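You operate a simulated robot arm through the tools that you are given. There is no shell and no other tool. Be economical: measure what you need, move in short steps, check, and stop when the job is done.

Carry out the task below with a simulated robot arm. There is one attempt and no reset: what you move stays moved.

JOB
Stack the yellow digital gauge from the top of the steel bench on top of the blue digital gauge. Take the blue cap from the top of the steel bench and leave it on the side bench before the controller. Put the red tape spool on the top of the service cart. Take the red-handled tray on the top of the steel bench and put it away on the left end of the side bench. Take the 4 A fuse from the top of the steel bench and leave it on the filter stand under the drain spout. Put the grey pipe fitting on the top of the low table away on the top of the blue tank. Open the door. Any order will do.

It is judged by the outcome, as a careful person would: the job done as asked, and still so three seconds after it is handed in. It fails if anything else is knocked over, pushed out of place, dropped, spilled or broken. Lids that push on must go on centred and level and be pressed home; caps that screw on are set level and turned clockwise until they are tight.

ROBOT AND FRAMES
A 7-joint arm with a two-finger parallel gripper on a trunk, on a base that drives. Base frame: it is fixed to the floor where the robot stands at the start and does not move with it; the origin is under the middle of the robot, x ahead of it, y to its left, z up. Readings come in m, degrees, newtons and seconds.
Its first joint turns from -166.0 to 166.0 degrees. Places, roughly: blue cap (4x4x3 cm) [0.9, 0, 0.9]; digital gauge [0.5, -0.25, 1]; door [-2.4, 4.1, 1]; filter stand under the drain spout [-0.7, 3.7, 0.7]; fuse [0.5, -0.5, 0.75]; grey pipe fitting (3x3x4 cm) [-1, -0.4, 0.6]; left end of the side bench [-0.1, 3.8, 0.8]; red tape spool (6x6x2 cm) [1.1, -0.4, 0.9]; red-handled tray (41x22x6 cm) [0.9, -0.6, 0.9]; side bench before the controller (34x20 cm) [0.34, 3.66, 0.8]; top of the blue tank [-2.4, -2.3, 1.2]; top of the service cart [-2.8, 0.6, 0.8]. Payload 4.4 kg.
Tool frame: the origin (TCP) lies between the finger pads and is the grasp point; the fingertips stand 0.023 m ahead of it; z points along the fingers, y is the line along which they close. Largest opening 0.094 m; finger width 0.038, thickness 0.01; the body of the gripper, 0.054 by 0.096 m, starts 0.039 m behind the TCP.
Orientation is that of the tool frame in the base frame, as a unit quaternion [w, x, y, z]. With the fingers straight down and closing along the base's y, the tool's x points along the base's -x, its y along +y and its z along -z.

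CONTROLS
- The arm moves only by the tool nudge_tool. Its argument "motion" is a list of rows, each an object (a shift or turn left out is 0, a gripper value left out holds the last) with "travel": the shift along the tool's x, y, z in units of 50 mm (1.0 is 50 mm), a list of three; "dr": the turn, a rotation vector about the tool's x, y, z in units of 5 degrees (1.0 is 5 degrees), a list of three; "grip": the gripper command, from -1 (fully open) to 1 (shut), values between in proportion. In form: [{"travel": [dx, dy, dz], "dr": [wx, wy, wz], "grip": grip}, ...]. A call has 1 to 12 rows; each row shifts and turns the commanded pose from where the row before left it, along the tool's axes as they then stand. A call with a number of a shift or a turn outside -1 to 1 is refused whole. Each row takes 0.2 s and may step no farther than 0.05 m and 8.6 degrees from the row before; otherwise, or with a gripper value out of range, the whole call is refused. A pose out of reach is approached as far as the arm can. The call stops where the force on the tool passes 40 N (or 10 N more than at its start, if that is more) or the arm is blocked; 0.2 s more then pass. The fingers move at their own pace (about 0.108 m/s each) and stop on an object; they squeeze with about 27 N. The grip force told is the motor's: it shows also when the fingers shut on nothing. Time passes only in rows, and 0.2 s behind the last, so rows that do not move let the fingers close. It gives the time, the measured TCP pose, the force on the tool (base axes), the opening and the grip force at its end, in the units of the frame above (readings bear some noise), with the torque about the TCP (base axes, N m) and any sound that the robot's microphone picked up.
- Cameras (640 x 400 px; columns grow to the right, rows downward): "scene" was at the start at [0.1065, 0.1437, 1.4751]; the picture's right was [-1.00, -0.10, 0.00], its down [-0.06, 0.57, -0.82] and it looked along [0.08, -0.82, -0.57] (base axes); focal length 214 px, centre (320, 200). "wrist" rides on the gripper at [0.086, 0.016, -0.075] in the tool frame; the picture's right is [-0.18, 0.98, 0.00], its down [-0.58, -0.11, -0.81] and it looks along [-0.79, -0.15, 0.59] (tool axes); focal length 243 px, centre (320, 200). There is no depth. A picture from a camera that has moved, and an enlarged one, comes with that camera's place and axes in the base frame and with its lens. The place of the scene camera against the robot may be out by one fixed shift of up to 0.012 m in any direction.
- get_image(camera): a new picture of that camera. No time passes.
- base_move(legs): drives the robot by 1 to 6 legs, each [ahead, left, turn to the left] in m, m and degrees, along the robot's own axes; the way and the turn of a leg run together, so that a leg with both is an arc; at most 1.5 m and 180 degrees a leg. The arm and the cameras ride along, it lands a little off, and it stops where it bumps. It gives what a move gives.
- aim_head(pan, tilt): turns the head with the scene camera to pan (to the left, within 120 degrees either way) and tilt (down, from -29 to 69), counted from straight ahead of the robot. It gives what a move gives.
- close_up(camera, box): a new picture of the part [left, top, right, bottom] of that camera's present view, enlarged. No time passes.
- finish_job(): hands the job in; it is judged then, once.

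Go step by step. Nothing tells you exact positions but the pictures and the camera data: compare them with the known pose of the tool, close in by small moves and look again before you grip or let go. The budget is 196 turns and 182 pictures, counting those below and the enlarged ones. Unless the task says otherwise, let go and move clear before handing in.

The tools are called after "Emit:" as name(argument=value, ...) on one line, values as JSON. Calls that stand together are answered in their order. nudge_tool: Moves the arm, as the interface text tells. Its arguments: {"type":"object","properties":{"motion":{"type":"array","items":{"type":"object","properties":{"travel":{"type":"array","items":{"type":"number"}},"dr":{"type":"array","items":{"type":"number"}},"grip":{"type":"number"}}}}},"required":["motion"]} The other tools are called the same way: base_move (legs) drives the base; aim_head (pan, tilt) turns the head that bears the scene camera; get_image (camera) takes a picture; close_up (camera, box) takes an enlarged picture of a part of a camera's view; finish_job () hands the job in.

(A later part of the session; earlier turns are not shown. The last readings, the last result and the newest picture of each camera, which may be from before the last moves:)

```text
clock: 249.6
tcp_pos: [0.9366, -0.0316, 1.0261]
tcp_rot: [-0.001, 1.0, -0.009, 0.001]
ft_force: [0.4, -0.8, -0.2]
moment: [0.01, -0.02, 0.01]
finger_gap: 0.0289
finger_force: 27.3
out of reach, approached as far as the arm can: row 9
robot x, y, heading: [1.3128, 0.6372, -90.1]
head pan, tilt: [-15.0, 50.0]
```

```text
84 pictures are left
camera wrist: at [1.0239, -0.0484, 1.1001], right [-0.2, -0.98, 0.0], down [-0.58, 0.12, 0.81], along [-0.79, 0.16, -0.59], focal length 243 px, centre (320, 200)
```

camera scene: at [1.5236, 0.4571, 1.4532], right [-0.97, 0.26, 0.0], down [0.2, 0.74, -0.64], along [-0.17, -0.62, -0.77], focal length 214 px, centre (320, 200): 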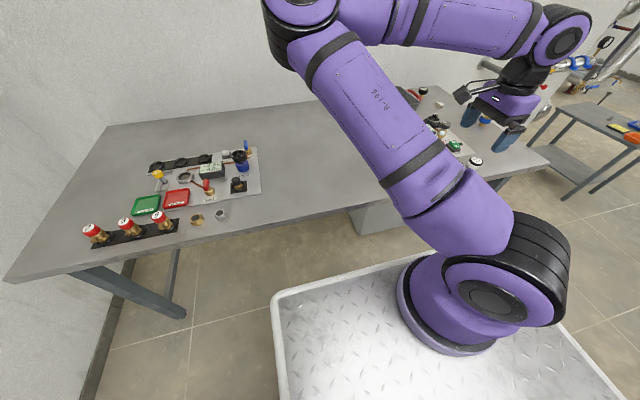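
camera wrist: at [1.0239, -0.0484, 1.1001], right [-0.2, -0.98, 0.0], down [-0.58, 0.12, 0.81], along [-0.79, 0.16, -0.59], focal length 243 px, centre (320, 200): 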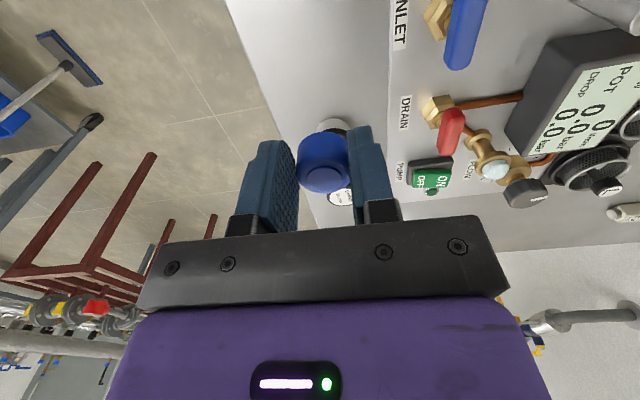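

Cap gripped. I'll raise and tuck the arm, then drive back up the aisle.

Emit:
nudge_tool(motion=[{"travel": [0, 0, -0.8]}, {"travel": [0, 0, -0.8]}, {"travel": [0, 0, -0.8]}, {"travel": [0.8, -0.15, -0.4]}, {"travel": [0.8, -0.15, -0.4]}, {"travel": [0.8, -0.15, -0.4]}, {"travel": [0.8, -0.15, 0]}, {"travel": [0.8, -0.15, 0]}, {"travel": [0.8, -0.15, 0]}, {"travel": [0.8, -0.15, 0]}, {"travel": [0.8, -0.15, 0]}, {"travel": [0, 0, 0]}])

Emit:
base_move(legs=[[0, 0.22, 0], [-1.1, 0, 0], [-1.0, 0, 0]])

```text
clock: 252.2
tcp_pos: [1.1972, 0.0872, 1.2016]
tcp_rot: [0.0, 1.0, -0.008, -0.001]
ft_force: [0.0, -0.4, -1.3]
moment: [-0.01, -0.01, 0.02]
finger_gap: 0.0289
finger_force: 26.7
out of reach, approached as far as the arm can: row 7, 8, 9, 10, 11
robot x, y, heading: [1.312, 0.6378, -90.2]
head pan, tilt: [-15.0, 50.0]
```

```text
clock: 264.0
tcp_pos: [1.4022, 2.2115, 1.201]
tcp_rot: [0.001, 1.0, -0.002, 0.0]
ft_force: [0.1, 0.7, -0.1]
moment: [0.01, -0.01, -0.01]
finger_gap: 0.0292
finger_force: 27.0
robot x, y, heading: [1.5108, 2.7636, -89.5]
head pan, tilt: [-15.0, 50.0]
```

Emit:
base_move(legs=[[0, 0, 179.5], [0, 1.1, 0]])

Emit:
aim_head(pan=0, tilt=35)

Emit:
get_image(camera="scene")

Emit:
get_image(camera="wrist")

```text
clock: 277.0
tcp_pos: [0.5246, 3.3084, 1.2005]
tcp_rot: [0.001, 0.006, 1.0, 0.0]
ft_force: [0.2, -0.3, -0.6]
moment: [-0.01, -0.01, -0.02]
finger_gap: 0.0292
finger_force: 27.1
robot x, y, heading: [0.4139, 2.7605, 90.1]
head pan, tilt: [-15.0, 50.0]
```

```text
clock: 277.7
tcp_pos: [0.524, 3.309, 1.2017]
tcp_rot: [0.0, 0.005, 1.0, 0.0]
ft_force: [-0.4, 0.3, -0.4]
moment: [-0.01, 0.02, -0.02]
finger_gap: 0.0292
finger_force: 26.9
robot x, y, heading: [0.4131, 2.7559, 90.1]
head pan, tilt: [0.0, 35.0]
```

```text
83 pictures are left
camera scene: at [0.1756, 2.9418, 1.4749], right [1.0, 0.0, 0.0], down [0.0, -0.57, -0.82], along [0.0, 0.82, -0.57], focal length 214 px, centre (320, 200)
```

scene: 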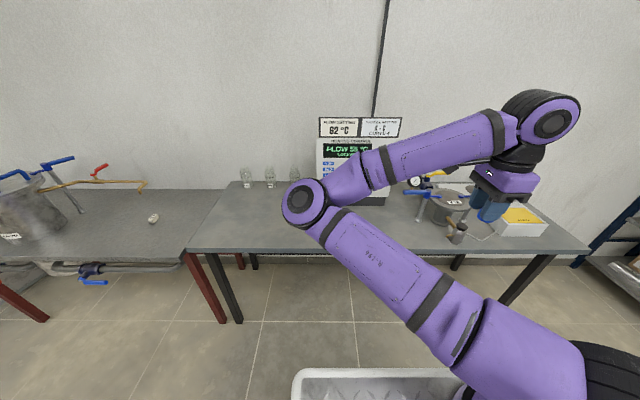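

```text
82 pictures are left
camera wrist: at [0.4383, 3.3264, 1.2758], right [0.19, 0.98, 0.0], down [0.58, -0.11, 0.81], along [0.79, -0.16, -0.59], focal length 243 px, centre (320, 200)
```

wrist: 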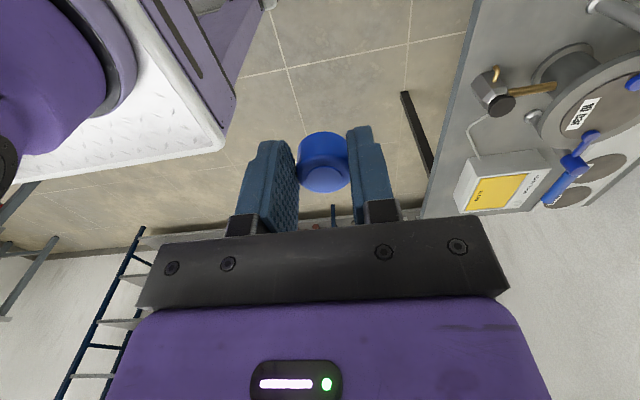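

The fuse is visible on the stand under the spout. The cap goes on the side bench in front of the controller at about (0.34, 3.66). I'll move over it.

Emit:
base_move(legs=[[0.12, 0, 0]])

Emit:
nudge_tool(motion=[{"travel": [0.46, 0.6, 0]}, {"travel": [0.46, 0.6, 0]}, {"travel": [0.46, 0.6, 0]}, {"travel": [0.46, 0.6, 0]}, {"travel": [0.46, 0.6, 0]}, {"travel": [0.46, 0.6, 0]}, {"travel": [0.46, 0.6, 0]}, {"travel": [0.46, 0.5, 0]}, {"travel": [0, 0, 0.8]}, {"travel": [0, 0, 0.8]}, {"travel": [0, 0, 0]}])

Emit:
get_image(camera="scene")

Emit:
get_image(camera="wrist")

```text
clock: 279.0
tcp_pos: [0.5241, 3.4291, 1.2008]
tcp_rot: [0.0, 0.006, 1.0, 0.0]
ft_force: [-0.2, 0.9, -1.5]
moment: [0.03, 0.02, 0.01]
finger_gap: 0.0292
finger_force: 27.2
robot x, y, heading: [0.4131, 2.8818, 90.2]
head pan, tilt: [0.0, 35.0]
```

```text
clock: 281.4
tcp_pos: [0.5261, 3.4302, 1.1247]
tcp_rot: [0.001, 0.004, 1.0, 0.0]
ft_force: [0.2, -0.1, -0.2]
moment: [-0.01, 0.02, 0.05]
finger_gap: 0.0291
finger_force: 27.0
out of reach, approached as far as the arm can: row 1, 2, 3, 4, 5, 6, 7, 8, 10
robot x, y, heading: [0.4144, 2.8803, 89.9]
head pan, tilt: [0.0, 35.0]
```

```text
81 pictures are left
camera scene: at [0.1754, 3.0628, 1.475], right [1.0, 0.0, 0.0], down [0.0, -0.57, -0.82], along [0.0, 0.82, -0.57], focal length 214 px, centre (320, 200)
```

scene: 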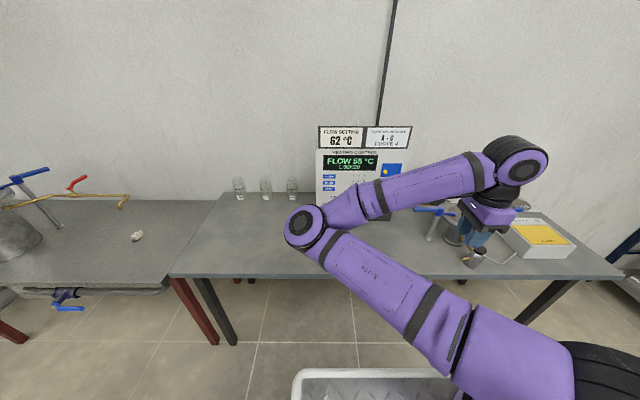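

```text
80 pictures are left
camera wrist: at [0.4397, 3.4481, 1.1996], right [0.19, 0.98, 0.0], down [0.58, -0.11, 0.81], along [0.79, -0.16, -0.59], focal length 243 px, centre (320, 200)
```

wrist: 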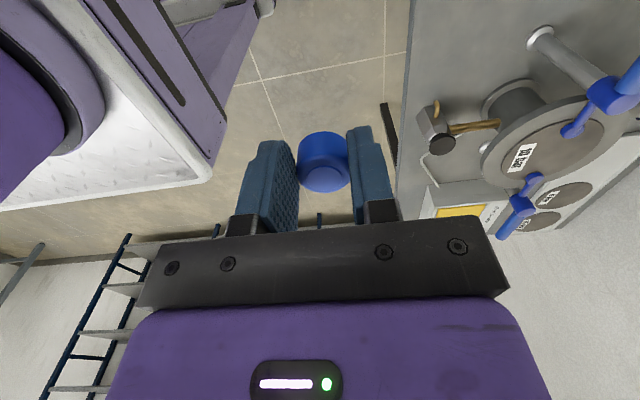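

The wrist is at a joint limit in this orientation. I'll raise and rotate the tool back by 90°.

Emit:
nudge_tool(motion=[{"travel": [0, 0, -0.8]}, {"dr": [0, 0, -1]}, {"dr": [0, 0, -1]}, {"dr": [0, 0, -1]}, {"dr": [0, 0, -1]}, {"dr": [0, 0, -1]}, {"dr": [0, 0, -1]}, {"dr": [0, 0, -1]}, {"dr": [0, 0, -1]}, {"dr": [0, 0, -1]}, {"dr": [0, 0, -1]}, {"dr": [0, 0, -1]}])

Emit:
nudge_tool(motion=[{"dr": [0, 0, -1]}, {"dr": [0, 0, -1]}, {"dr": [0, 0, -1]}, {"dr": [0, 0, -1]}, {"dr": [0, 0, -1]}, {"dr": [0, 0, -1]}, {"dr": [0, 0, -1]}, {"travel": [-0.6, 0.5, 0]}, {"travel": [-0.6, 0.5, 0]}, {"travel": [-0.6, 0.5, 0]}, {"travel": [-0.6, 0.5, 0]}, {"travel": [0, 0, 0]}])

Emit:
get_image(camera="wrist")

```text
clock: 284.0
tcp_pos: [0.5258, 3.4282, 1.1662]
tcp_rot: [0.0, -0.457, 0.889, -0.001]
ft_force: [0.3, -0.6, -0.1]
moment: [-0.03, 0.0, 0.0]
finger_gap: 0.0292
finger_force: 27.5
robot x, y, heading: [0.4108, 2.8808, 90.1]
head pan, tilt: [0.0, 35.0]
```

```text
clock: 286.6
tcp_pos: [0.4245, 3.5515, 1.1672]
tcp_rot: [0.0, -0.703, 0.711, 0.0]
ft_force: [0.4, 1.3, 0.7]
moment: [-0.01, 0.0, -0.01]
finger_gap: 0.0291
finger_force: 27.1
robot x, y, heading: [0.4154, 2.8807, 90.3]
head pan, tilt: [0.0, 35.0]
```

```text
79 pictures are left
camera wrist: at [0.4085, 3.4664, 1.2416], right [-0.98, 0.2, 0.0], down [0.12, 0.58, 0.81], along [0.16, 0.79, -0.59], focal length 243 px, centre (320, 200)
```

wrist: 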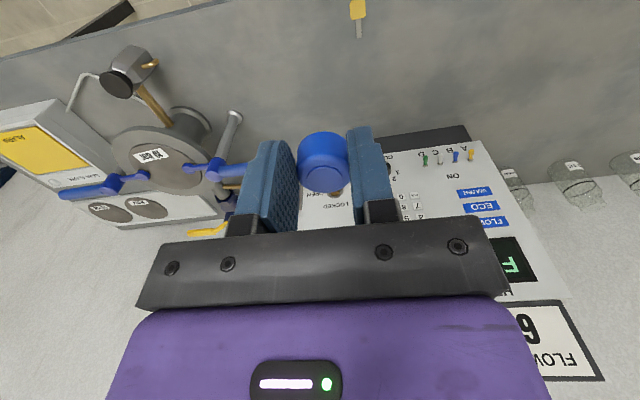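

There's a yellow key on the bench at about (0.38, 3.60), so I'll place the cap at (0.30, 3.68), clear of it.

Emit:
nudge_tool(motion=[{"travel": [-0.65, 0.6, 0]}, {"travel": [-0.65, 0.6, 0]}, {"travel": [-0.65, 0.6, 0]}, {"travel": [-0.65, 0.6, 0]}, {"travel": [0, 0, 0.9]}, {"travel": [0, 0, 0.9]}, {"travel": [0, 0, 0.9]}, {"travel": [0, 0, 0.9]}, {"travel": [0, 0, 0.9]}, {"travel": [0, 0, 0.7]}, {"travel": [0, 0, 0]}])

Emit:
get_image(camera="wrist")

Emit:
get_image(camera="scene")

```text
clock: 289.0
tcp_pos: [0.3102, 3.6804, 0.9052]
tcp_rot: [0.0, -0.703, 0.711, 0.001]
ft_force: [-0.5, 0.1, -0.8]
moment: [0.01, 0.01, -0.02]
finger_gap: 0.0289
finger_force: 27.3
robot x, y, heading: [0.4099, 2.8757, 90.1]
head pan, tilt: [0.0, 35.0]
```

```text
78 pictures are left
camera wrist: at [0.2927, 3.5944, 0.9797], right [-0.98, 0.2, 0.0], down [0.12, 0.58, 0.81], along [0.16, 0.79, -0.59], focal length 243 px, centre (320, 200)
```

wrist: 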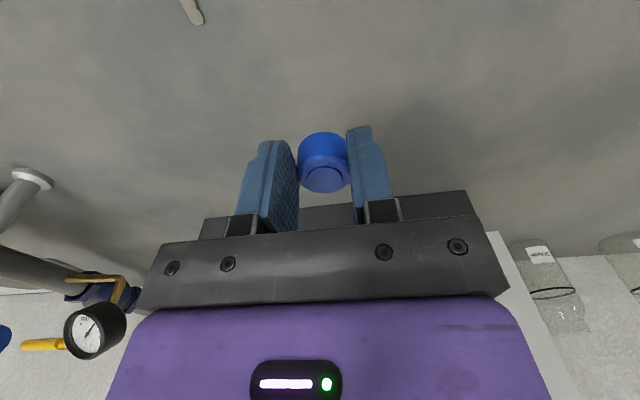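

```text
77 pictures are left
camera scene: at [0.1753, 3.0627, 1.475], right [1.0, 0.0, 0.0], down [0.0, -0.57, -0.82], along [0.0, 0.82, -0.57], focal length 214 px, centre (320, 200)
```

scene: 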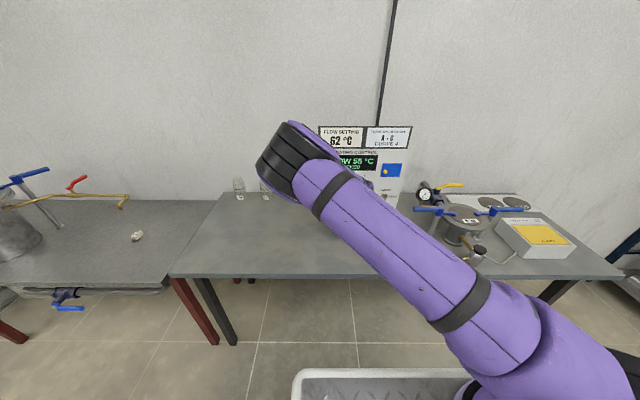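

Emit:
nudge_tool(motion=[{"travel": [0, 0, 0.6]}, {"travel": [0, 0, 0.4]}, {"travel": [0, 0, 0]}])

Emit:
nudge_tool(motion=[{"travel": [0, 0, 0.1]}, {"travel": [0, 0, 0.1]}, {"travel": [0, 0, 0]}])

Emit:
close_up(camera="wrist", box=[200, 60, 440, 230])

```text
clock: 289.8
tcp_pos: [0.3105, 3.6834, 0.8538]
tcp_rot: [-0.001, -0.702, 0.712, 0.0]
ft_force: [-0.1, -0.1, 1.0]
moment: [0.02, 0.03, -0.01]
finger_gap: 0.029
finger_force: 27.5
robot x, y, heading: [0.414, 2.8781, 90.2]
head pan, tilt: [0.0, 35.0]
```

```text
clock: 290.6
tcp_pos: [0.3082, 3.6822, 0.8451]
tcp_rot: [0.0, -0.702, 0.712, -0.001]
ft_force: [-0.2, -0.1, -0.2]
moment: [0.0, 0.0, 0.03]
finger_gap: 0.0296
finger_force: 26.4
robot x, y, heading: [0.4164, 2.8789, 90.2]
head pan, tilt: [0.0, 35.0]
```

```text
2.35 times, centred on (320, 145) of wrist
camera zoom: at [0.2927, 3.5965, 0.9195], right [-0.98, 0.2, 0.0], down [0.12, 0.58, 0.81], along [0.16, 0.79, -0.59], focal length 571 px, centre (320, 329)
```

zoom: 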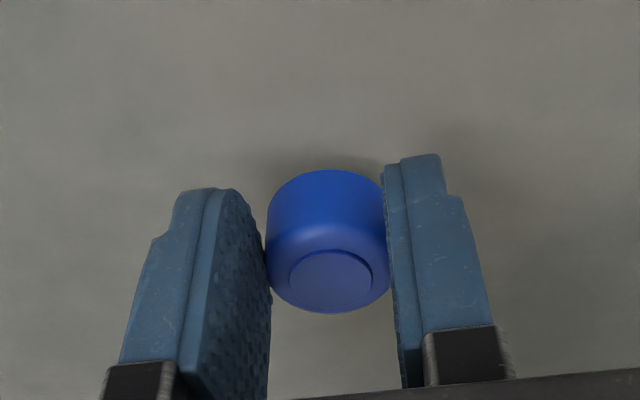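

Emit:
nudge_tool(motion=[{"travel": [0, 0, 0.08]}, {"travel": [0, 0, 0.06]}, {"travel": [0, 0, 0]}])

Emit:
nudge_tool(motion=[{"travel": [0, 0, 0.08]}, {"travel": [0, 0, 0]}])

Emit:
nudge_tool(motion=[{"travel": [0, 0, 0.06]}, {"travel": [0, 0, 0]}])

```text
clock: 291.4
tcp_pos: [0.3094, 3.6814, 0.8397]
tcp_rot: [0.0, -0.703, 0.711, 0.0]
ft_force: [-0.7, -0.2, -0.2]
moment: [-0.02, 0.01, 0.0]
finger_gap: 0.0293
finger_force: 27.3
robot x, y, heading: [0.4126, 2.8807, 90.1]
head pan, tilt: [0.0, 35.0]
```

```text
clock: 292.0
tcp_pos: [0.3076, 3.6807, 0.8366]
tcp_rot: [0.001, -0.702, 0.712, 0.0]
ft_force: [0.4, -1.1, 10.3]
moment: [0.09, -0.05, -0.04]
finger_gap: 0.0293
finger_force: 27.3
robot x, y, heading: [0.412, 2.878, 90.5]
head pan, tilt: [0.0, 35.0]
```

```text
clock: 292.6
tcp_pos: [0.3109, 3.6794, 0.8333]
tcp_rot: [0.001, -0.703, 0.712, 0.001]
ft_force: [-0.9, 4.0, 28.6]
moment: [0.5, 0.06, 0.04]
finger_gap: 0.0295
finger_force: 26.8
robot x, y, heading: [0.413, 2.8802, 90.0]
head pan, tilt: [0.0, 35.0]
```

Touching. I'll release and lift.

Emit:
nudge_tool(motion=[{"travel": [0, 0, -0.06]}, {"grip": 0.25}, {"grip": 0}, {"grip": -0.5}, {"grip": -0.5}, {"travel": [0, 0, -0.5]}, {"travel": [0, 0, -0.9]}, {"travel": [0, 0, -0.9]}, {"travel": [0, 0, -0.9]}, {"travel": [0, 0, -0.9]}, {"travel": [0, 0, -0.9]}, {"travel": [0, 0, -0.9], "grip": -1}])

Emit:
get_image(camera="wrist")

```text
clock: 295.2
tcp_pos: [0.3114, 3.6821, 1.1325]
tcp_rot: [-0.001, -0.703, 0.711, 0.0]
ft_force: [0.3, 0.2, -0.3]
moment: [-0.04, -0.03, 0.0]
finger_gap: 0.0939
finger_force: 0.2
robot x, y, heading: [0.4119, 2.8803, 90.2]
head pan, tilt: [0.0, 35.0]
```

```text
75 pictures are left
camera wrist: at [0.2952, 3.5975, 1.207], right [-0.98, 0.2, 0.0], down [0.12, 0.58, 0.81], along [0.16, 0.79, -0.59], focal length 243 px, centre (320, 200)
```

wrist: 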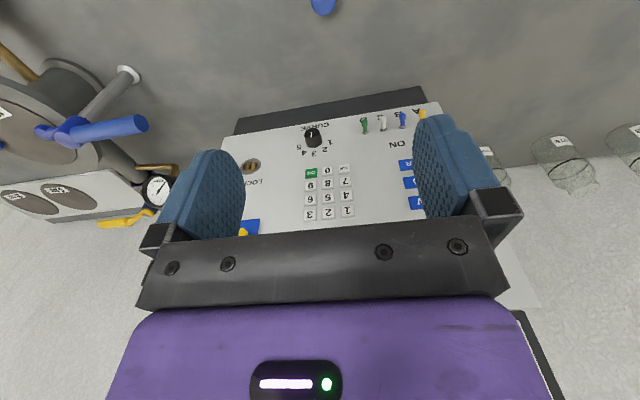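

The cap is in front of the controller. Now I'll retract the arm and drive back to the steel bench for the tray.

Emit:
nudge_tool(motion=[{"travel": [0, 0, -0.9]}, {"travel": [0.9, 0, 0]}, {"travel": [0.9, 0, 0]}, {"travel": [0.9, 0, 0]}, {"travel": [0.9, 0, 0]}, {"travel": [0.6, 0, 0]}, {"travel": [0, 0, 0]}])

Emit:
base_move(legs=[[-0.12, 0, 0], [0, -1.12, 0], [0, 0, 179.7]])

```text
clock: 297.0
tcp_pos: [0.3339, 3.4838, 1.1756]
tcp_rot: [0.0, -0.677, 0.736, -0.001]
ft_force: [-0.4, -0.5, 0.4]
moment: [0.0, -0.02, 0.01]
finger_gap: 0.094
finger_force: 0.2
robot x, y, heading: [0.4099, 2.8786, 90.4]
head pan, tilt: [0.0, 35.0]
stopped in row 7: the arm was blocked; the commanded pose is now the measured one
```

```text
clock: 310.7
tcp_pos: [1.5625, 2.1392, 1.1758]
tcp_rot: [-0.001, 0.749, 0.663, 0.0]
ft_force: [-0.1, -0.2, 0.2]
moment: [-0.02, -0.01, -0.01]
finger_gap: 0.094
finger_force: 0.1
robot x, y, heading: [1.5071, 2.7464, -92.2]
head pan, tilt: [0.0, 35.0]
```

Emit:
base_move(legs=[[1.1, 0, 2.2], [1.1, 0, 0], [0, -0.52, 0]])

Emit:
get_image(camera="wrist")

Emit:
get_image(camera="scene")

```text
clock: 323.9
tcp_pos: [1.0335, 0.0021, 1.1771]
tcp_rot: [-0.002, 0.739, 0.674, 0.0]
ft_force: [-0.5, 0.4, 0.2]
moment: [-0.02, 0.03, 0.0]
finger_gap: 0.0938
finger_force: 0.0
robot x, y, heading: [0.9615, 0.6113, -90.3]
head pan, tilt: [0.0, 35.0]
```

```text
74 pictures are left
camera wrist: at [1.0587, 0.089, 1.2512], right [0.96, -0.27, 0.0], down [-0.16, -0.57, 0.8], along [-0.22, -0.77, -0.59], focal length 243 px, centre (320, 200)
```

wrist: 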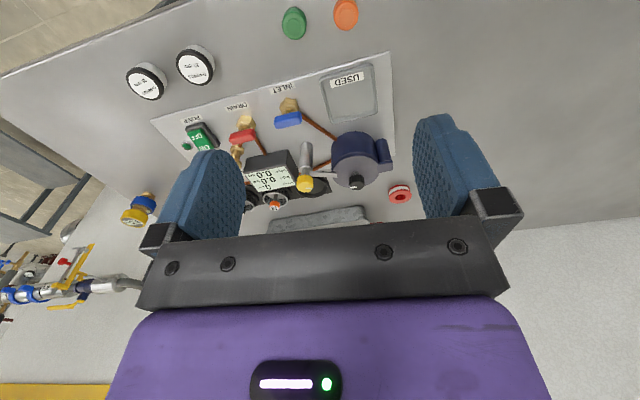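

```text
73 pictures are left
camera scene: at [1.1947, 0.4141, 1.4773], right [-1.0, -0.01, 0.0], down [-0.01, 0.55, -0.83], along [0.01, -0.83, -0.55], focal length 214 px, centre (320, 200)
```

scene: 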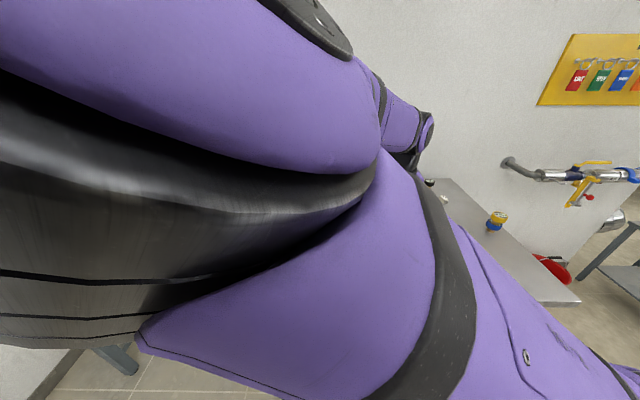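

The elbow is folded against the head. I'll extend the arm forward over the bench and turn the tool so it closes along y.

Emit:
nudge_tool(motion=[{"travel": [-0.6, 0, -0.5]}, {"travel": [-0.9, 0, 0]}, {"travel": [-0.9, 0, 0]}, {"travel": [-0.9, 0, 0]}, {"travel": [-0.9, 0, 0]}, {"travel": [-0.9, 0, 0]}, {"travel": [-0.9, 0, 0]}, {"dr": [0, 0, 1]}, {"dr": [0, 0, 1]}, {"dr": [0, 0, 1]}, {"dr": [0, 0, 1]}, {"dr": [0, 0, 0.94]}])

Emit:
nudge_tool(motion=[{"dr": [0, 0, 1]}, {"dr": [0, 0, 1]}, {"dr": [0, 0, 1]}, {"dr": [0, 0, 1]}, {"dr": [0, 0, 1]}, {"dr": [0, 0, 1]}, {"dr": [0, 0, 1]}, {"dr": [0, 0, 1]}, {"dr": [0, 0, 1]}, {"dr": [0, 0, 1]}, {"dr": [0, 0, 1]}, {"dr": [0, 0, 1]}])

Emit:
get_image(camera="wrist")

Emit:
get_image(camera="scene")

```text
clock: 326.6
tcp_pos: [1.0058, -0.2954, 1.2015]
tcp_rot: [-0.001, 0.856, 0.517, 0.001]
ft_force: [0.5, -1.8, 0.8]
moment: [0.0, 0.0, 0.03]
finger_gap: 0.0939
finger_force: 0.2
robot x, y, heading: [0.9633, 0.6093, -90.4]
head pan, tilt: [0.0, 35.0]
```

```text
clock: 329.1
tcp_pos: [1.0062, -0.2953, 1.2011]
tcp_rot: [-0.002, 0.855, 0.518, 0.0]
ft_force: [0.7, 0.6, 0.5]
moment: [0.04, -0.02, 0.02]
finger_gap: 0.0943
finger_force: 0.1
out of reach, approached as far as the arm can: row 1, 2, 3, 4, 5, 6, 7, 8, 9, 10, 11, 12
robot x, y, heading: [0.959, 0.6065, -90.3]
head pan, tilt: [0.0, 35.0]
```

```text
72 pictures are left
camera wrist: at [1.0607, -0.2255, 1.2757], right [0.79, -0.62, 0.0], down [-0.36, -0.47, 0.81], along [-0.5, -0.63, -0.59], focal length 243 px, centre (320, 200)
```

wrist: 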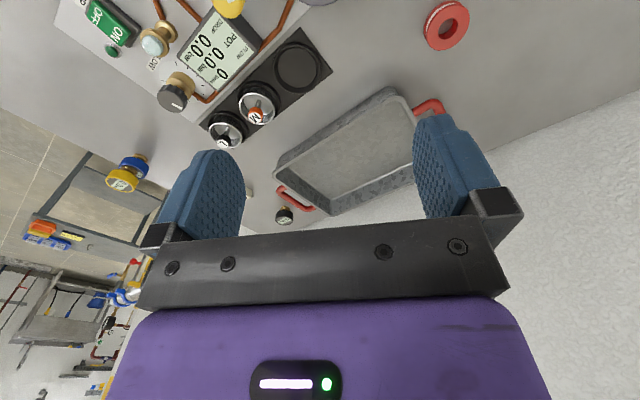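

```text
71 pictures are left
camera scene: at [1.193, 0.4148, 1.475], right [-1.0, 0.01, 0.0], down [0.01, 0.57, -0.82], along [-0.01, -0.82, -0.57], focal length 214 px, centre (320, 200)
```

scene: 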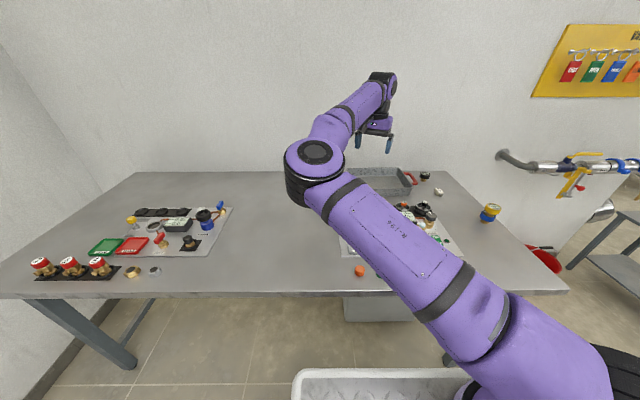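

The wrist hits its limit that way, so I'll rotate the other way so that it still closes along y. The tray's near wall is at about y=-0.445, centred near x=0.90.

Emit:
nudge_tool(motion=[{"dr": [0, 0, -1]}, {"dr": [0, 0, -1]}, {"dr": [0, 0, -1]}, {"dr": [0, 0, -1]}, {"dr": [0, 0, -1]}, {"dr": [0, 0, -1]}, {"dr": [0, 0, -1]}, {"dr": [0, 0, -1]}, {"dr": [0, 0, -1]}, {"dr": [0, 0, -1]}, {"dr": [0, 0, -1]}, {"dr": [0, 0, -1]}])

Emit:
nudge_tool(motion=[{"dr": [0, 0, -1]}, {"dr": [0, 0, -1]}, {"dr": [0, 0, -1]}, {"dr": [0, 0, -1]}, {"dr": [0, 0, -1]}, {"dr": [0, 0, -1]}, {"dr": [0, 0, -1]}, {"dr": [0, 0, -1]}, {"dr": [0, 0, -1]}, {"dr": [0, 0, -1]}, {"dr": [0, 0, -1]}, {"dr": [0, 0, -0.5]}])

Emit:
get_image(camera="wrist")

```text
clock: 331.8
tcp_pos: [1.007, -0.2956, 1.2]
tcp_rot: [-0.002, 0.481, 0.876, 0.001]
ft_force: [-0.2, 0.3, 0.1]
moment: [-0.01, 0.0, -0.02]
finger_gap: 0.0941
finger_force: 0.1
robot x, y, heading: [0.9644, 0.6115, -90.5]
head pan, tilt: [0.0, 35.0]
```

```text
clock: 334.4
tcp_pos: [1.0069, -0.294, 1.2017]
tcp_rot: [0.0, 0.001, 1.0, 0.002]
ft_force: [0.0, -0.3, -1.4]
moment: [0.01, -0.03, 0.01]
finger_gap: 0.0942
finger_force: 0.0
robot x, y, heading: [0.9626, 0.6117, -90.4]
head pan, tilt: [0.0, 35.0]
```

```text
70 pictures are left
camera wrist: at [0.9204, -0.2772, 1.2758], right [0.19, 0.98, 0.0], down [0.58, -0.11, 0.8], along [0.79, -0.15, -0.59], focal length 243 px, centre (320, 200)
```

wrist: 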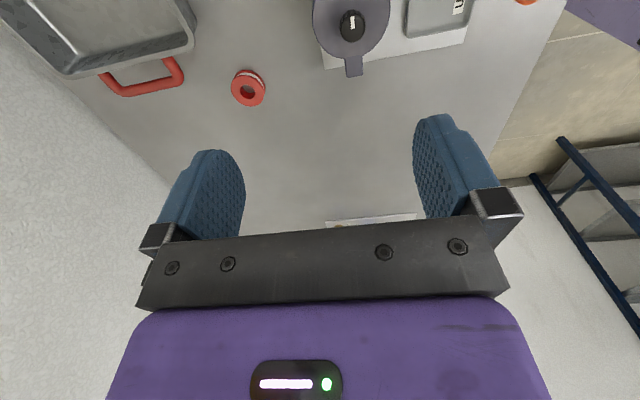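

Tray end at x≈1.018, near wall at y≈-0.458. I'll move over the middle of the near wall, partly close the fingers and descend.

Emit:
nudge_tool(motion=[{"travel": [0.7, -0.8, 0], "grip": -0.1}, {"travel": [0.7, -0.8, 0]}, {"travel": [0.7, -0.8, 0]}, {"travel": [0.7, -0.84, 0]}, {"travel": [0, 0, 0.8]}, {"travel": [0, 0, 0.8]}, {"travel": [0, 0, 0.8]}, {"travel": [0, 0, 0.8]}, {"travel": [0, 0, 0]}])

Emit:
get_image(camera="wrist")

Emit:
close_up(camera="scene", box=[320, 130, 480, 230])

```text
refused: row 1 steps farther than a row can; nothing moved
```

```text
69 pictures are left
camera wrist: at [0.9204, -0.2772, 1.2758], right [0.19, 0.98, 0.0], down [0.58, -0.11, 0.8], along [0.79, -0.15, -0.59], focal length 243 px, centre (320, 200)
```

wrist: 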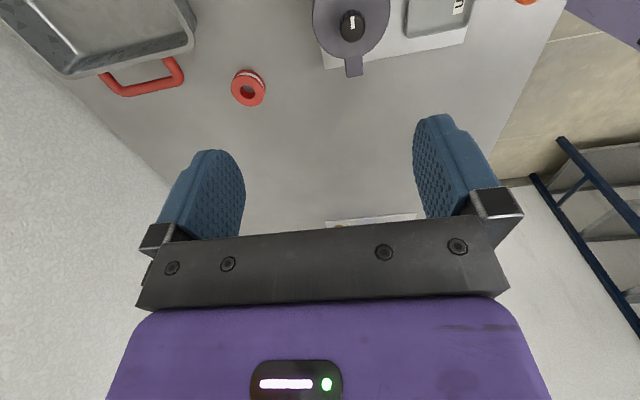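

```text
4.00 times, centred on (400, 180) of scene
camera zoom: at [1.193, 0.4148, 1.475], right [-1.0, 0.01, 0.0], down [0.01, 0.57, -0.82], along [-0.01, -0.82, -0.57], focal length 858 px, centre (0, 280)
```

zoom: 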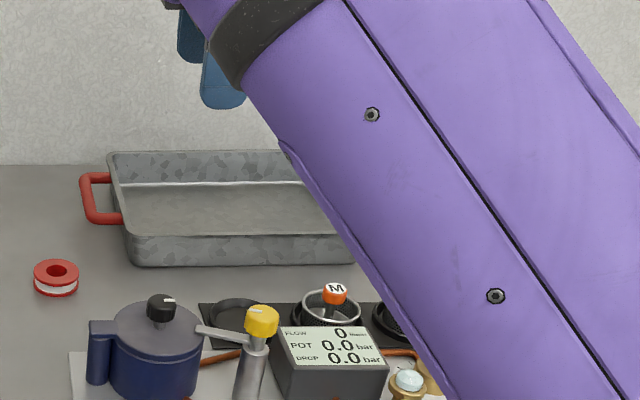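

Emit:
nudge_tool(motion=[{"travel": [0.57, -0.66, 0], "grip": -0.1}, {"travel": [0.57, -0.66, 0]}, {"travel": [0.57, -0.66, 0]}, {"travel": [0.57, -0.66, 0]}, {"travel": [0.57, -0.64, 0]}, {"travel": [0, 0, 0.8]}, {"travel": [0, 0, 0.8]}, {"travel": [0, 0, 0.8]}, {"travel": [0, 0, 0.8]}, {"travel": [0, 0, 0]}])

Emit:
get_image(camera="wrist")

Emit:
close_up(camera="scene", box=[320, 130, 480, 230])

```text
clock: 336.6
tcp_pos: [0.8639, -0.4562, 1.0394]
tcp_rot: [-0.001, 0.001, 1.0, 0.001]
ft_force: [-0.6, -0.7, 0.5]
moment: [0.01, 0.0, -0.01]
finger_gap: 0.0519
finger_force: 0.0
robot x, y, heading: [0.9632, 0.6075, -90.6]
head pan, tilt: [0.0, 35.0]
```

```text
67 pictures are left
camera wrist: at [0.7778, -0.4395, 1.1128], right [0.19, 0.98, 0.0], down [0.58, -0.11, 0.81], along [0.79, -0.15, -0.59], focal length 243 px, centre (320, 200)
```

wrist: 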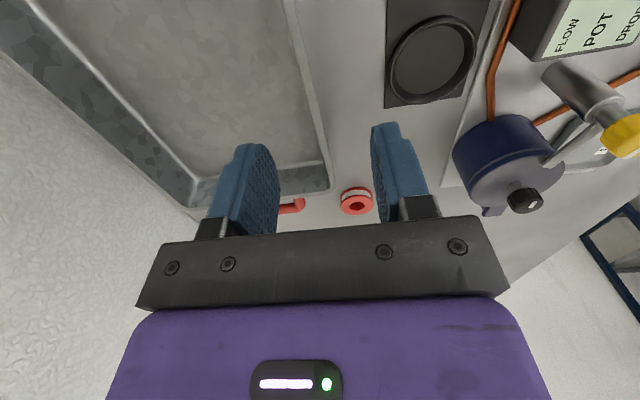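

```text
4.00 times, centred on (400, 180) of scene
camera zoom: at [1.1929, 0.4149, 1.475], right [-1.0, 0.01, 0.0], down [0.01, 0.57, -0.82], along [-0.01, -0.82, -0.57], focal length 858 px, centre (0, 280)
```

zoom: 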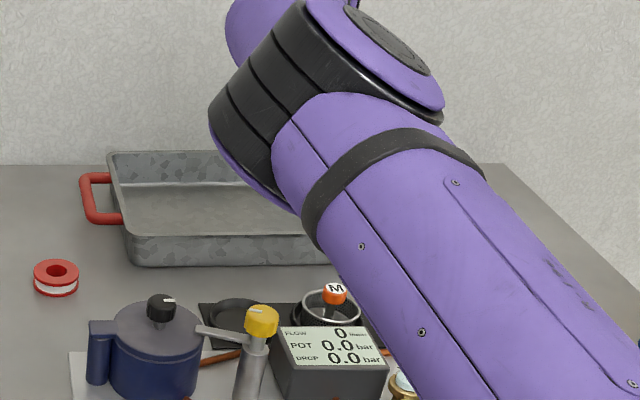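

The wall is at y≈-0.470; I'll shift 14 mm and descend so the fingers straddle it.

Emit:
nudge_tool(motion=[{"travel": [0, -0.28, 0.6]}, {"travel": [0, 0, 0.6]}, {"travel": [0, 0, 0.5]}, {"travel": [0, 0, 0]}])

Emit:
get_image(camera="wrist")

```text
clock: 337.6
tcp_pos: [0.8605, -0.473, 0.9532]
tcp_rot: [-0.001, 0.002, 1.0, 0.002]
ft_force: [0.6, -0.1, -0.6]
moment: [-0.06, 0.02, 0.01]
finger_gap: 0.0518
finger_force: 0.0
robot x, y, heading: [0.9626, 0.6079, -90.4]
head pan, tilt: [0.0, 35.0]
```

```text
65 pictures are left
camera wrist: at [0.776, -0.4561, 1.0279], right [0.19, 0.98, 0.0], down [0.58, -0.11, 0.81], along [0.79, -0.15, -0.59], focal length 243 px, centre (320, 200)
```

wrist: 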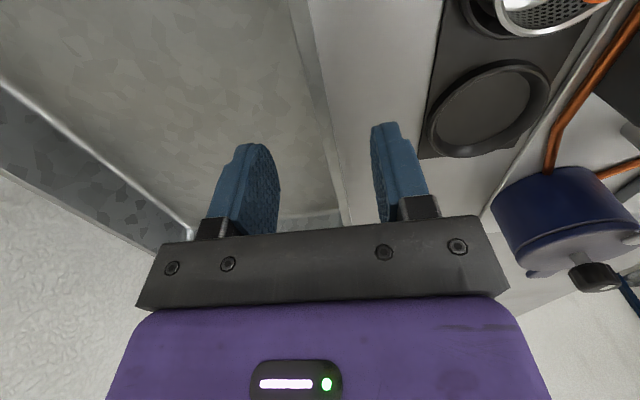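

Well aligned. I'll go down over the wall and close.

Emit:
nudge_tool(motion=[{"travel": [0, 0.04, 0.5]}, {"travel": [0, 0, 0.4]}, {"travel": [0, 0, 0]}, {"grip": 0.3}, {"grip": 1}, {"grip": 1}, {"grip": 1}])

Emit:
get_image(camera="wrist")

```text
clock: 339.1
tcp_pos: [0.8603, -0.4712, 0.9103]
tcp_rot: [0.0, 0.001, 1.0, 0.003]
ft_force: [2.1, -1.2, 0.5]
moment: [-0.79, 0.18, 0.44]
finger_gap: 0.0048
finger_force: 27.0
robot x, y, heading: [0.9659, 0.611, -90.6]
head pan, tilt: [0.0, 35.0]
```

```text
64 pictures are left
camera wrist: at [0.7744, -0.454, 0.9848], right [0.19, 0.98, 0.0], down [0.58, -0.11, 0.81], along [0.79, -0.15, -0.59], focal length 243 px, centre (320, 200)
```

wrist: 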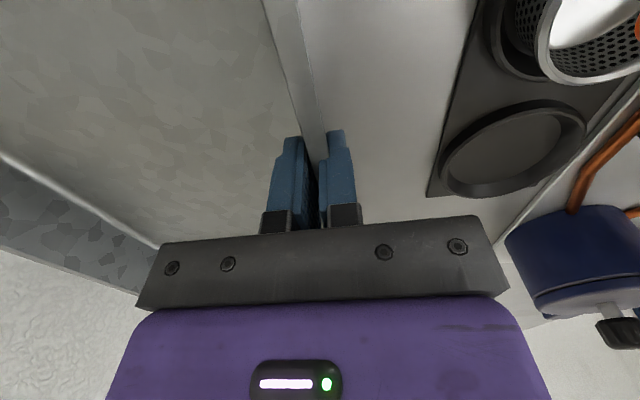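

Gripped the wall (about 5 mm). I'll lift 2 cm and check for tilt.

Emit:
nudge_tool(motion=[{"travel": [0, 0, -0.2]}, {"travel": [0, 0, -0.2]}, {"travel": [0, 0, 0]}, {"travel": [0, 0, 0]}])

Emit:
get_image(camera="wrist")

Emit:
close_up(camera="scene", box=[320, 130, 480, 230])

```text
clock: 340.1
tcp_pos: [0.8607, -0.4721, 0.9318]
tcp_rot: [-0.001, 0.001, 1.0, 0.001]
ft_force: [0.0, -0.5, -5.7]
moment: [0.61, 0.1, -0.03]
finger_gap: 0.0029
finger_force: 26.8
robot x, y, heading: [0.9621, 0.6076, -90.6]
head pan, tilt: [0.0, 35.0]
```

```text
63 pictures are left
camera wrist: at [0.775, -0.454, 1.0044], right [0.19, 0.98, 0.0], down [0.58, -0.11, 0.8], along [0.79, -0.15, -0.59], focal length 243 px, centre (320, 200)
```

wrist: 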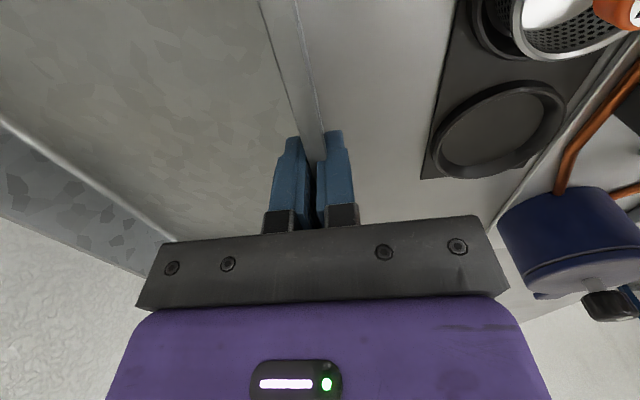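

```text
4.00 times, centred on (400, 180) of scene
camera zoom: at [1.1929, 0.4145, 1.4749], right [-1.0, 0.01, 0.0], down [0.01, 0.57, -0.82], along [-0.01, -0.82, -0.57], focal length 858 px, centre (0, 280)
```

zoom: 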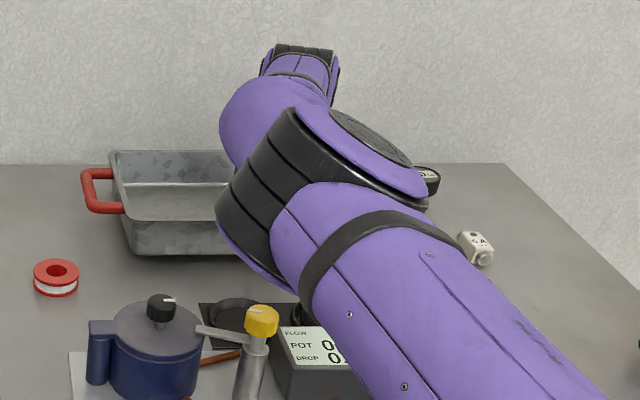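

Weight is about 5.7 N with 0.6 Nm at the grip. I'll lift further and see if it holds.

Emit:
nudge_tool(motion=[{"travel": [0, 0, -0.3]}, {"travel": [0, 0, -0.3]}, {"travel": [0, 0, -0.3]}, {"travel": [0, 0, 0]}, {"travel": [0, 0, 0]}])

Emit:
close_up(camera="scene", box=[320, 130, 480, 230])

Emit:
get_image(camera="wrist")

```text
clock: 341.4
tcp_pos: [0.8633, -0.4704, 0.9748]
tcp_rot: [-0.001, 0.001, 1.0, 0.002]
ft_force: [-0.3, -0.3, -6.2]
moment: [0.64, 0.08, -0.02]
finger_gap: 0.0026
finger_force: 26.8
robot x, y, heading: [0.9616, 0.6069, -90.7]
head pan, tilt: [0.0, 35.0]
```

```text
4.00 times, centred on (400, 180) of scene
camera zoom: at [1.1929, 0.4145, 1.4749], right [-1.0, 0.01, 0.0], down [0.01, 0.57, -0.82], along [-0.01, -0.82, -0.57], focal length 858 px, centre (0, 280)
```

zoom: 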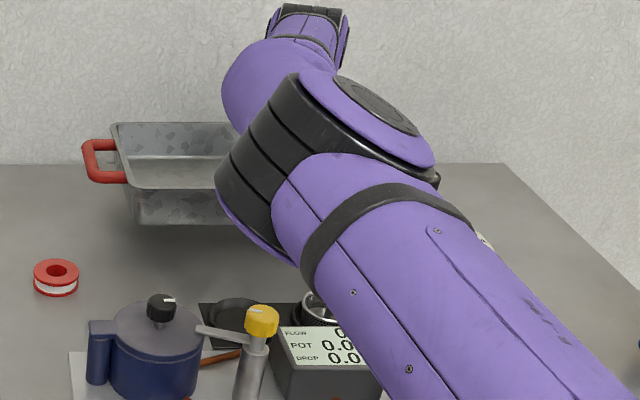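

```text
60 pictures are left
camera wrist: at [0.7759, -0.4528, 1.0487], right [0.19, 0.98, 0.0], down [0.58, -0.11, 0.8], along [0.79, -0.15, -0.59], focal length 243 px, centre (320, 200)
```

wrist: 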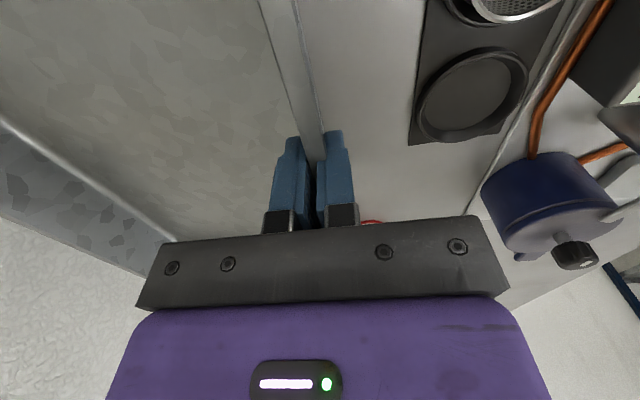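

The tray holds well (about 0.6 kg, nearly level). I'll raise it and draw the arm in.

Emit:
nudge_tool(motion=[{"travel": [0, 0, -0.6]}, {"travel": [0, 0, -0.6]}, {"travel": [0, 0, -0.6]}, {"travel": [0, 0, -0.6]}, {"travel": [0, 0, -0.6]}, {"travel": [0, 0, -0.6]}, {"travel": [0, 0, -0.6]}, {"travel": [0, 0, -0.6]}, {"travel": [0, 0.6, 0]}, {"travel": [0, 0.6, 0]}, {"travel": [0, 0.6, 0]}, {"travel": [0, 0.6, 0]}])

Emit:
nudge_tool(motion=[{"travel": [0, 0.6, 0]}, {"travel": [0, 0.6, 0]}, {"travel": [0, 0.6, 0]}, {"travel": [0, 0.6, 0]}, {"travel": [0, 0.6, 0]}, {"travel": [0, 0.6, 0]}, {"travel": [0, 0, 0]}])

Emit:
get_image(camera="scene")

```text
clock: 343.9
tcp_pos: [0.8626, -0.3489, 1.2137]
tcp_rot: [-0.001, 0.001, 1.0, 0.002]
ft_force: [-0.6, -1.0, -6.6]
moment: [0.68, 0.12, -0.06]
finger_gap: 0.0029
finger_force: 27.0
robot x, y, heading: [0.9622, 0.6104, -90.5]
head pan, tilt: [0.0, 35.0]
```

```text
clock: 345.6
tcp_pos: [0.8652, -0.1698, 1.2172]
tcp_rot: [0.0, 0.002, 1.0, 0.002]
ft_force: [-0.5, -0.4, -7.1]
moment: [0.62, 0.13, 0.03]
finger_gap: 0.003
finger_force: 27.5
robot x, y, heading: [0.9654, 0.6059, -90.6]
head pan, tilt: [0.0, 35.0]
```

```text
59 pictures are left
camera scene: at [1.1929, 0.4144, 1.4749], right [-1.0, 0.01, 0.0], down [0.01, 0.57, -0.82], along [-0.01, -0.82, -0.57], focal length 214 px, centre (320, 200)
```

scene: 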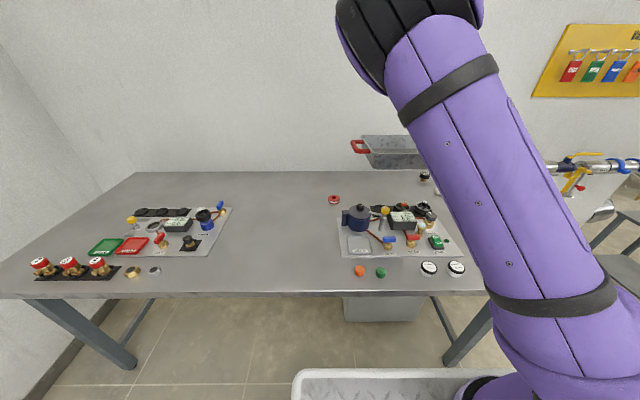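

Good. I'll drive: left, back up the aisle, then rotate through the open west side.

Emit:
base_move(legs=[[0, 0.53, 0], [-1.05, 0, 0.5], [-1.05, 0, 0]])

Emit:
base_move(legs=[[0, 0, -90]])

Emit:
get_image(camera="scene")

```text
clock: 358.7
tcp_pos: [1.4302, 1.9252, 1.2163]
tcp_rot: [-0.001, 0.017, 1.0, 0.001]
ft_force: [0.0, -0.5, -6.0]
moment: [0.62, 0.05, 0.03]
finger_gap: 0.0029
finger_force: 26.8
robot x, y, heading: [1.5503, 2.6995, -92.5]
head pan, tilt: [0.0, 35.0]
```

```text
clock: 362.9
tcp_pos: [0.773, 2.8172, 1.2164]
tcp_rot: [0.001, 0.718, 0.696, 0.001]
ft_force: [-0.6, 0.0, -5.4]
moment: [0.05, -0.59, 0.01]
finger_gap: 0.0029
finger_force: 26.5
robot x, y, heading: [1.5506, 2.7012, 178.1]
head pan, tilt: [0.0, 35.0]
```

```text
58 pictures are left
camera scene: at [1.3511, 2.4694, 1.4749], right [0.04, 1.0, 0.0], down [0.57, -0.02, -0.82], along [-0.82, 0.03, -0.57], focal length 214 px, centre (320, 200)
```

scene: 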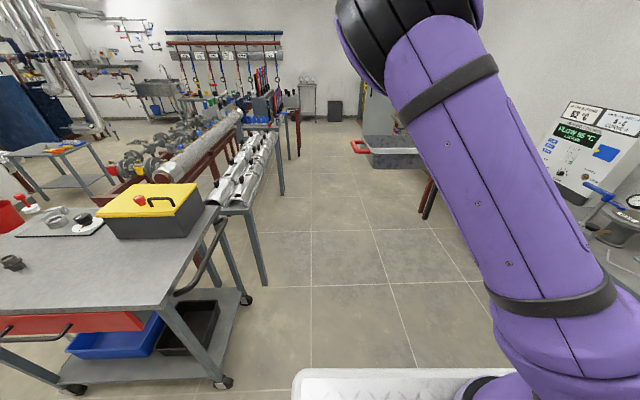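

Emit:
base_move(legs=[[0.9, 0, 0], [0.85, 0, 0], [0, 0, -88.1]])

Emit:
get_image(camera="scene")

Emit:
get_image(camera="wrist")

```text
clock: 375.4
tcp_pos: [-0.0997, 3.5385, 1.2178]
tcp_rot: [0.002, 1.0, 0.011, 0.001]
ft_force: [-0.5, 0.7, -5.2]
moment: [-0.64, -0.13, -0.04]
finger_gap: 0.003
finger_force: 27.0
robot x, y, heading: [-0.1769, 2.7559, 90.8]
head pan, tilt: [0.0, 35.0]
```

```text
57 pictures are left
camera scene: at [-0.4167, 2.9388, 1.4749], right [1.0, 0.01, 0.0], down [0.01, -0.57, -0.82], along [-0.01, 0.82, -0.57], focal length 214 px, centre (320, 200)
```

scene: 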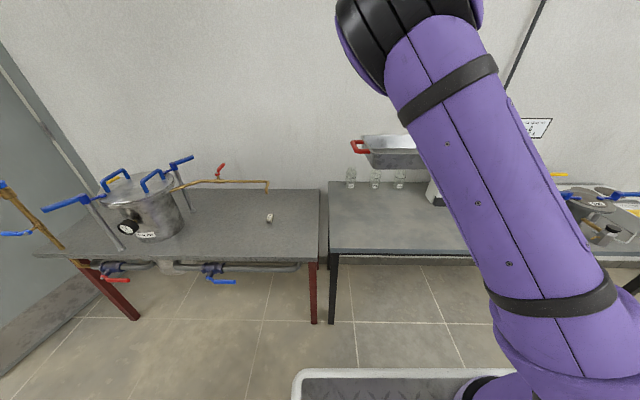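

```text
56 pictures are left
camera wrist: at [-0.0125, 3.5251, 1.2913], right [-0.16, -0.99, 0.0], down [-0.58, 0.1, 0.8], along [-0.79, 0.13, -0.59], focal length 243 px, centre (320, 200)
```

wrist: 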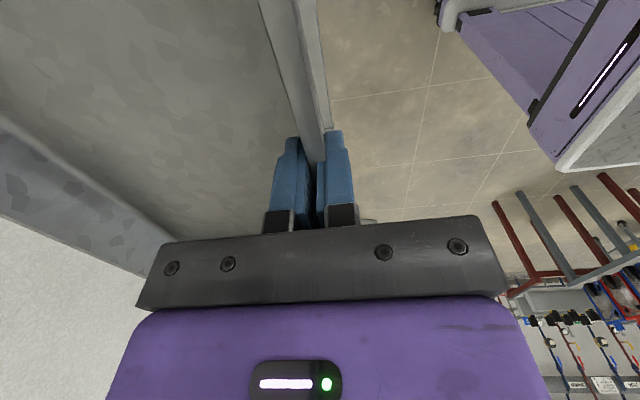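

Clear in front: the bench's left end is free except for beakers at y≈4.04. I'll advance 0.1 m and lower the tray.

Emit:
base_move(legs=[[0.1, 0, -0.8]])

Emit:
nudge_tool(motion=[{"travel": [0, 0, 0.6]}, {"travel": [0, 0, 0.6]}, {"travel": [0, 0, 0.6]}, {"travel": [0, 0, 0.6]}, {"travel": [0, 0, 0.6]}, {"travel": [0, 0, 0.6]}, {"travel": [0, 0, 0.6]}, {"travel": [0, 0, 0.6]}, {"travel": [0, 0, 0.6]}, {"travel": [0, 0, 0]}])

Emit:
get_image(camera="scene")

Emit:
get_image(camera="wrist")

```text
clock: 376.5
tcp_pos: [-0.0902, 3.6397, 1.216]
tcp_rot: [0.002, 1.0, 0.004, 0.0]
ft_force: [0.6, -0.2, -6.2]
moment: [-0.6, -0.11, 0.01]
finger_gap: 0.0029
finger_force: 26.8
robot x, y, heading: [-0.1775, 2.8592, 89.7]
head pan, tilt: [0.0, 35.0]
```

```text
clock: 378.7
tcp_pos: [-0.0902, 3.6371, 0.9456]
tcp_rot: [0.002, 1.0, 0.004, 0.001]
ft_force: [-0.6, -0.3, -5.7]
moment: [-0.63, -0.11, 0.04]
finger_gap: 0.0031
finger_force: 27.3
robot x, y, heading: [-0.1808, 2.8606, 90.2]
head pan, tilt: [0.0, 35.0]
```

```text
55 pictures are left
camera scene: at [-0.4149, 3.0437, 1.475], right [1.0, 0.0, 0.0], down [0.0, -0.57, -0.82], along [0.0, 0.82, -0.57], focal length 214 px, centre (320, 200)
```

scene: 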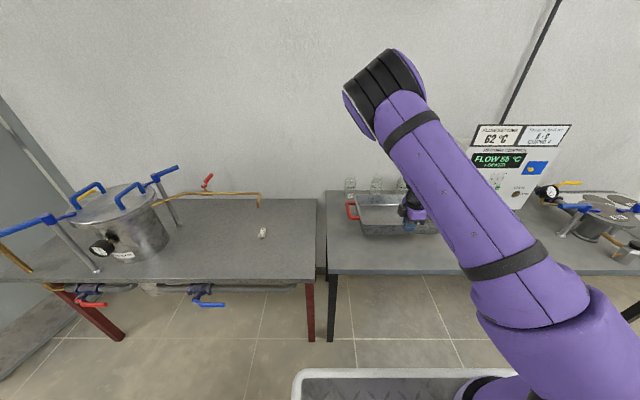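

```text
54 pictures are left
camera wrist: at [-0.0028, 3.6226, 1.0207], right [-0.18, -0.98, 0.0], down [-0.58, 0.11, 0.8], along [-0.79, 0.14, -0.59], focal length 243 px, centre (320, 200)
```

wrist: 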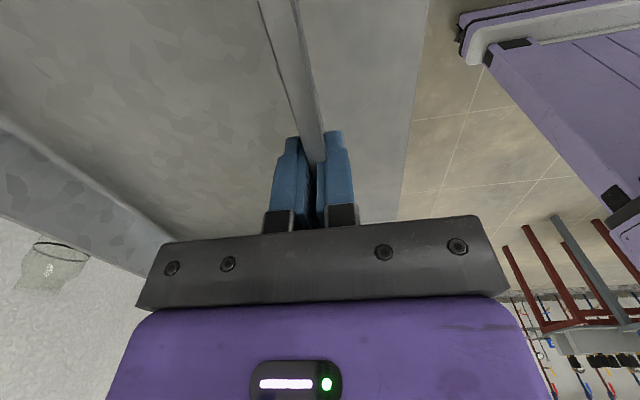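

On target, clear of the beakers. I'll lower to just above the bench, then in small steps.

Emit:
nudge_tool(motion=[{"travel": [0, 0, 0.5]}, {"travel": [0, 0, 0.5]}, {"travel": [0, 0, 0.4]}, {"travel": [0, 0, 0]}])

Emit:
nudge_tool(motion=[{"travel": [0, 0, 0.15]}, {"travel": [0, 0, 0.1]}, {"travel": [0, 0, 0]}])

Emit:
nudge_tool(motion=[{"travel": [0, 0, 0.1]}, {"travel": [0, 0, 0]}])

Emit:
nudge_tool(motion=[{"travel": [0, 0, 0.1]}, {"travel": [0, 0, 0]}])

```text
clock: 379.7
tcp_pos: [-0.0892, 3.6385, 0.8778]
tcp_rot: [0.002, 1.0, 0.004, 0.001]
ft_force: [1.0, 0.1, -5.0]
moment: [-0.6, -0.09, 0.01]
finger_gap: 0.0029
finger_force: 27.2
robot x, y, heading: [-0.1762, 2.8607, 89.9]
head pan, tilt: [0.0, 35.0]
```

```text
clock: 380.5
tcp_pos: [-0.0884, 3.6372, 0.8653]
tcp_rot: [0.002, 1.0, 0.003, 0.001]
ft_force: [1.3, -0.7, -0.2]
moment: [0.4, 0.65, -0.01]
finger_gap: 0.003
finger_force: 27.2
robot x, y, heading: [-0.1774, 2.8575, 90.0]
head pan, tilt: [0.0, 35.0]
```

```text
clock: 381.1
tcp_pos: [-0.0902, 3.6379, 0.8587]
tcp_rot: [0.001, 1.0, 0.004, 0.0]
ft_force: [1.1, -1.3, 0.7]
moment: [0.77, -0.47, -0.08]
finger_gap: 0.0033
finger_force: 26.9
robot x, y, heading: [-0.1759, 2.8604, 89.8]
head pan, tilt: [0.0, 35.0]
```

```text
clock: 381.7
tcp_pos: [-0.0891, 3.638, 0.8543]
tcp_rot: [0.001, 1.0, 0.004, 0.001]
ft_force: [-0.2, -1.5, 1.4]
moment: [0.74, -0.07, -0.14]
finger_gap: 0.0041
finger_force: 26.6
robot x, y, heading: [-0.1795, 2.8623, 90.0]
head pan, tilt: [0.0, 35.0]
```

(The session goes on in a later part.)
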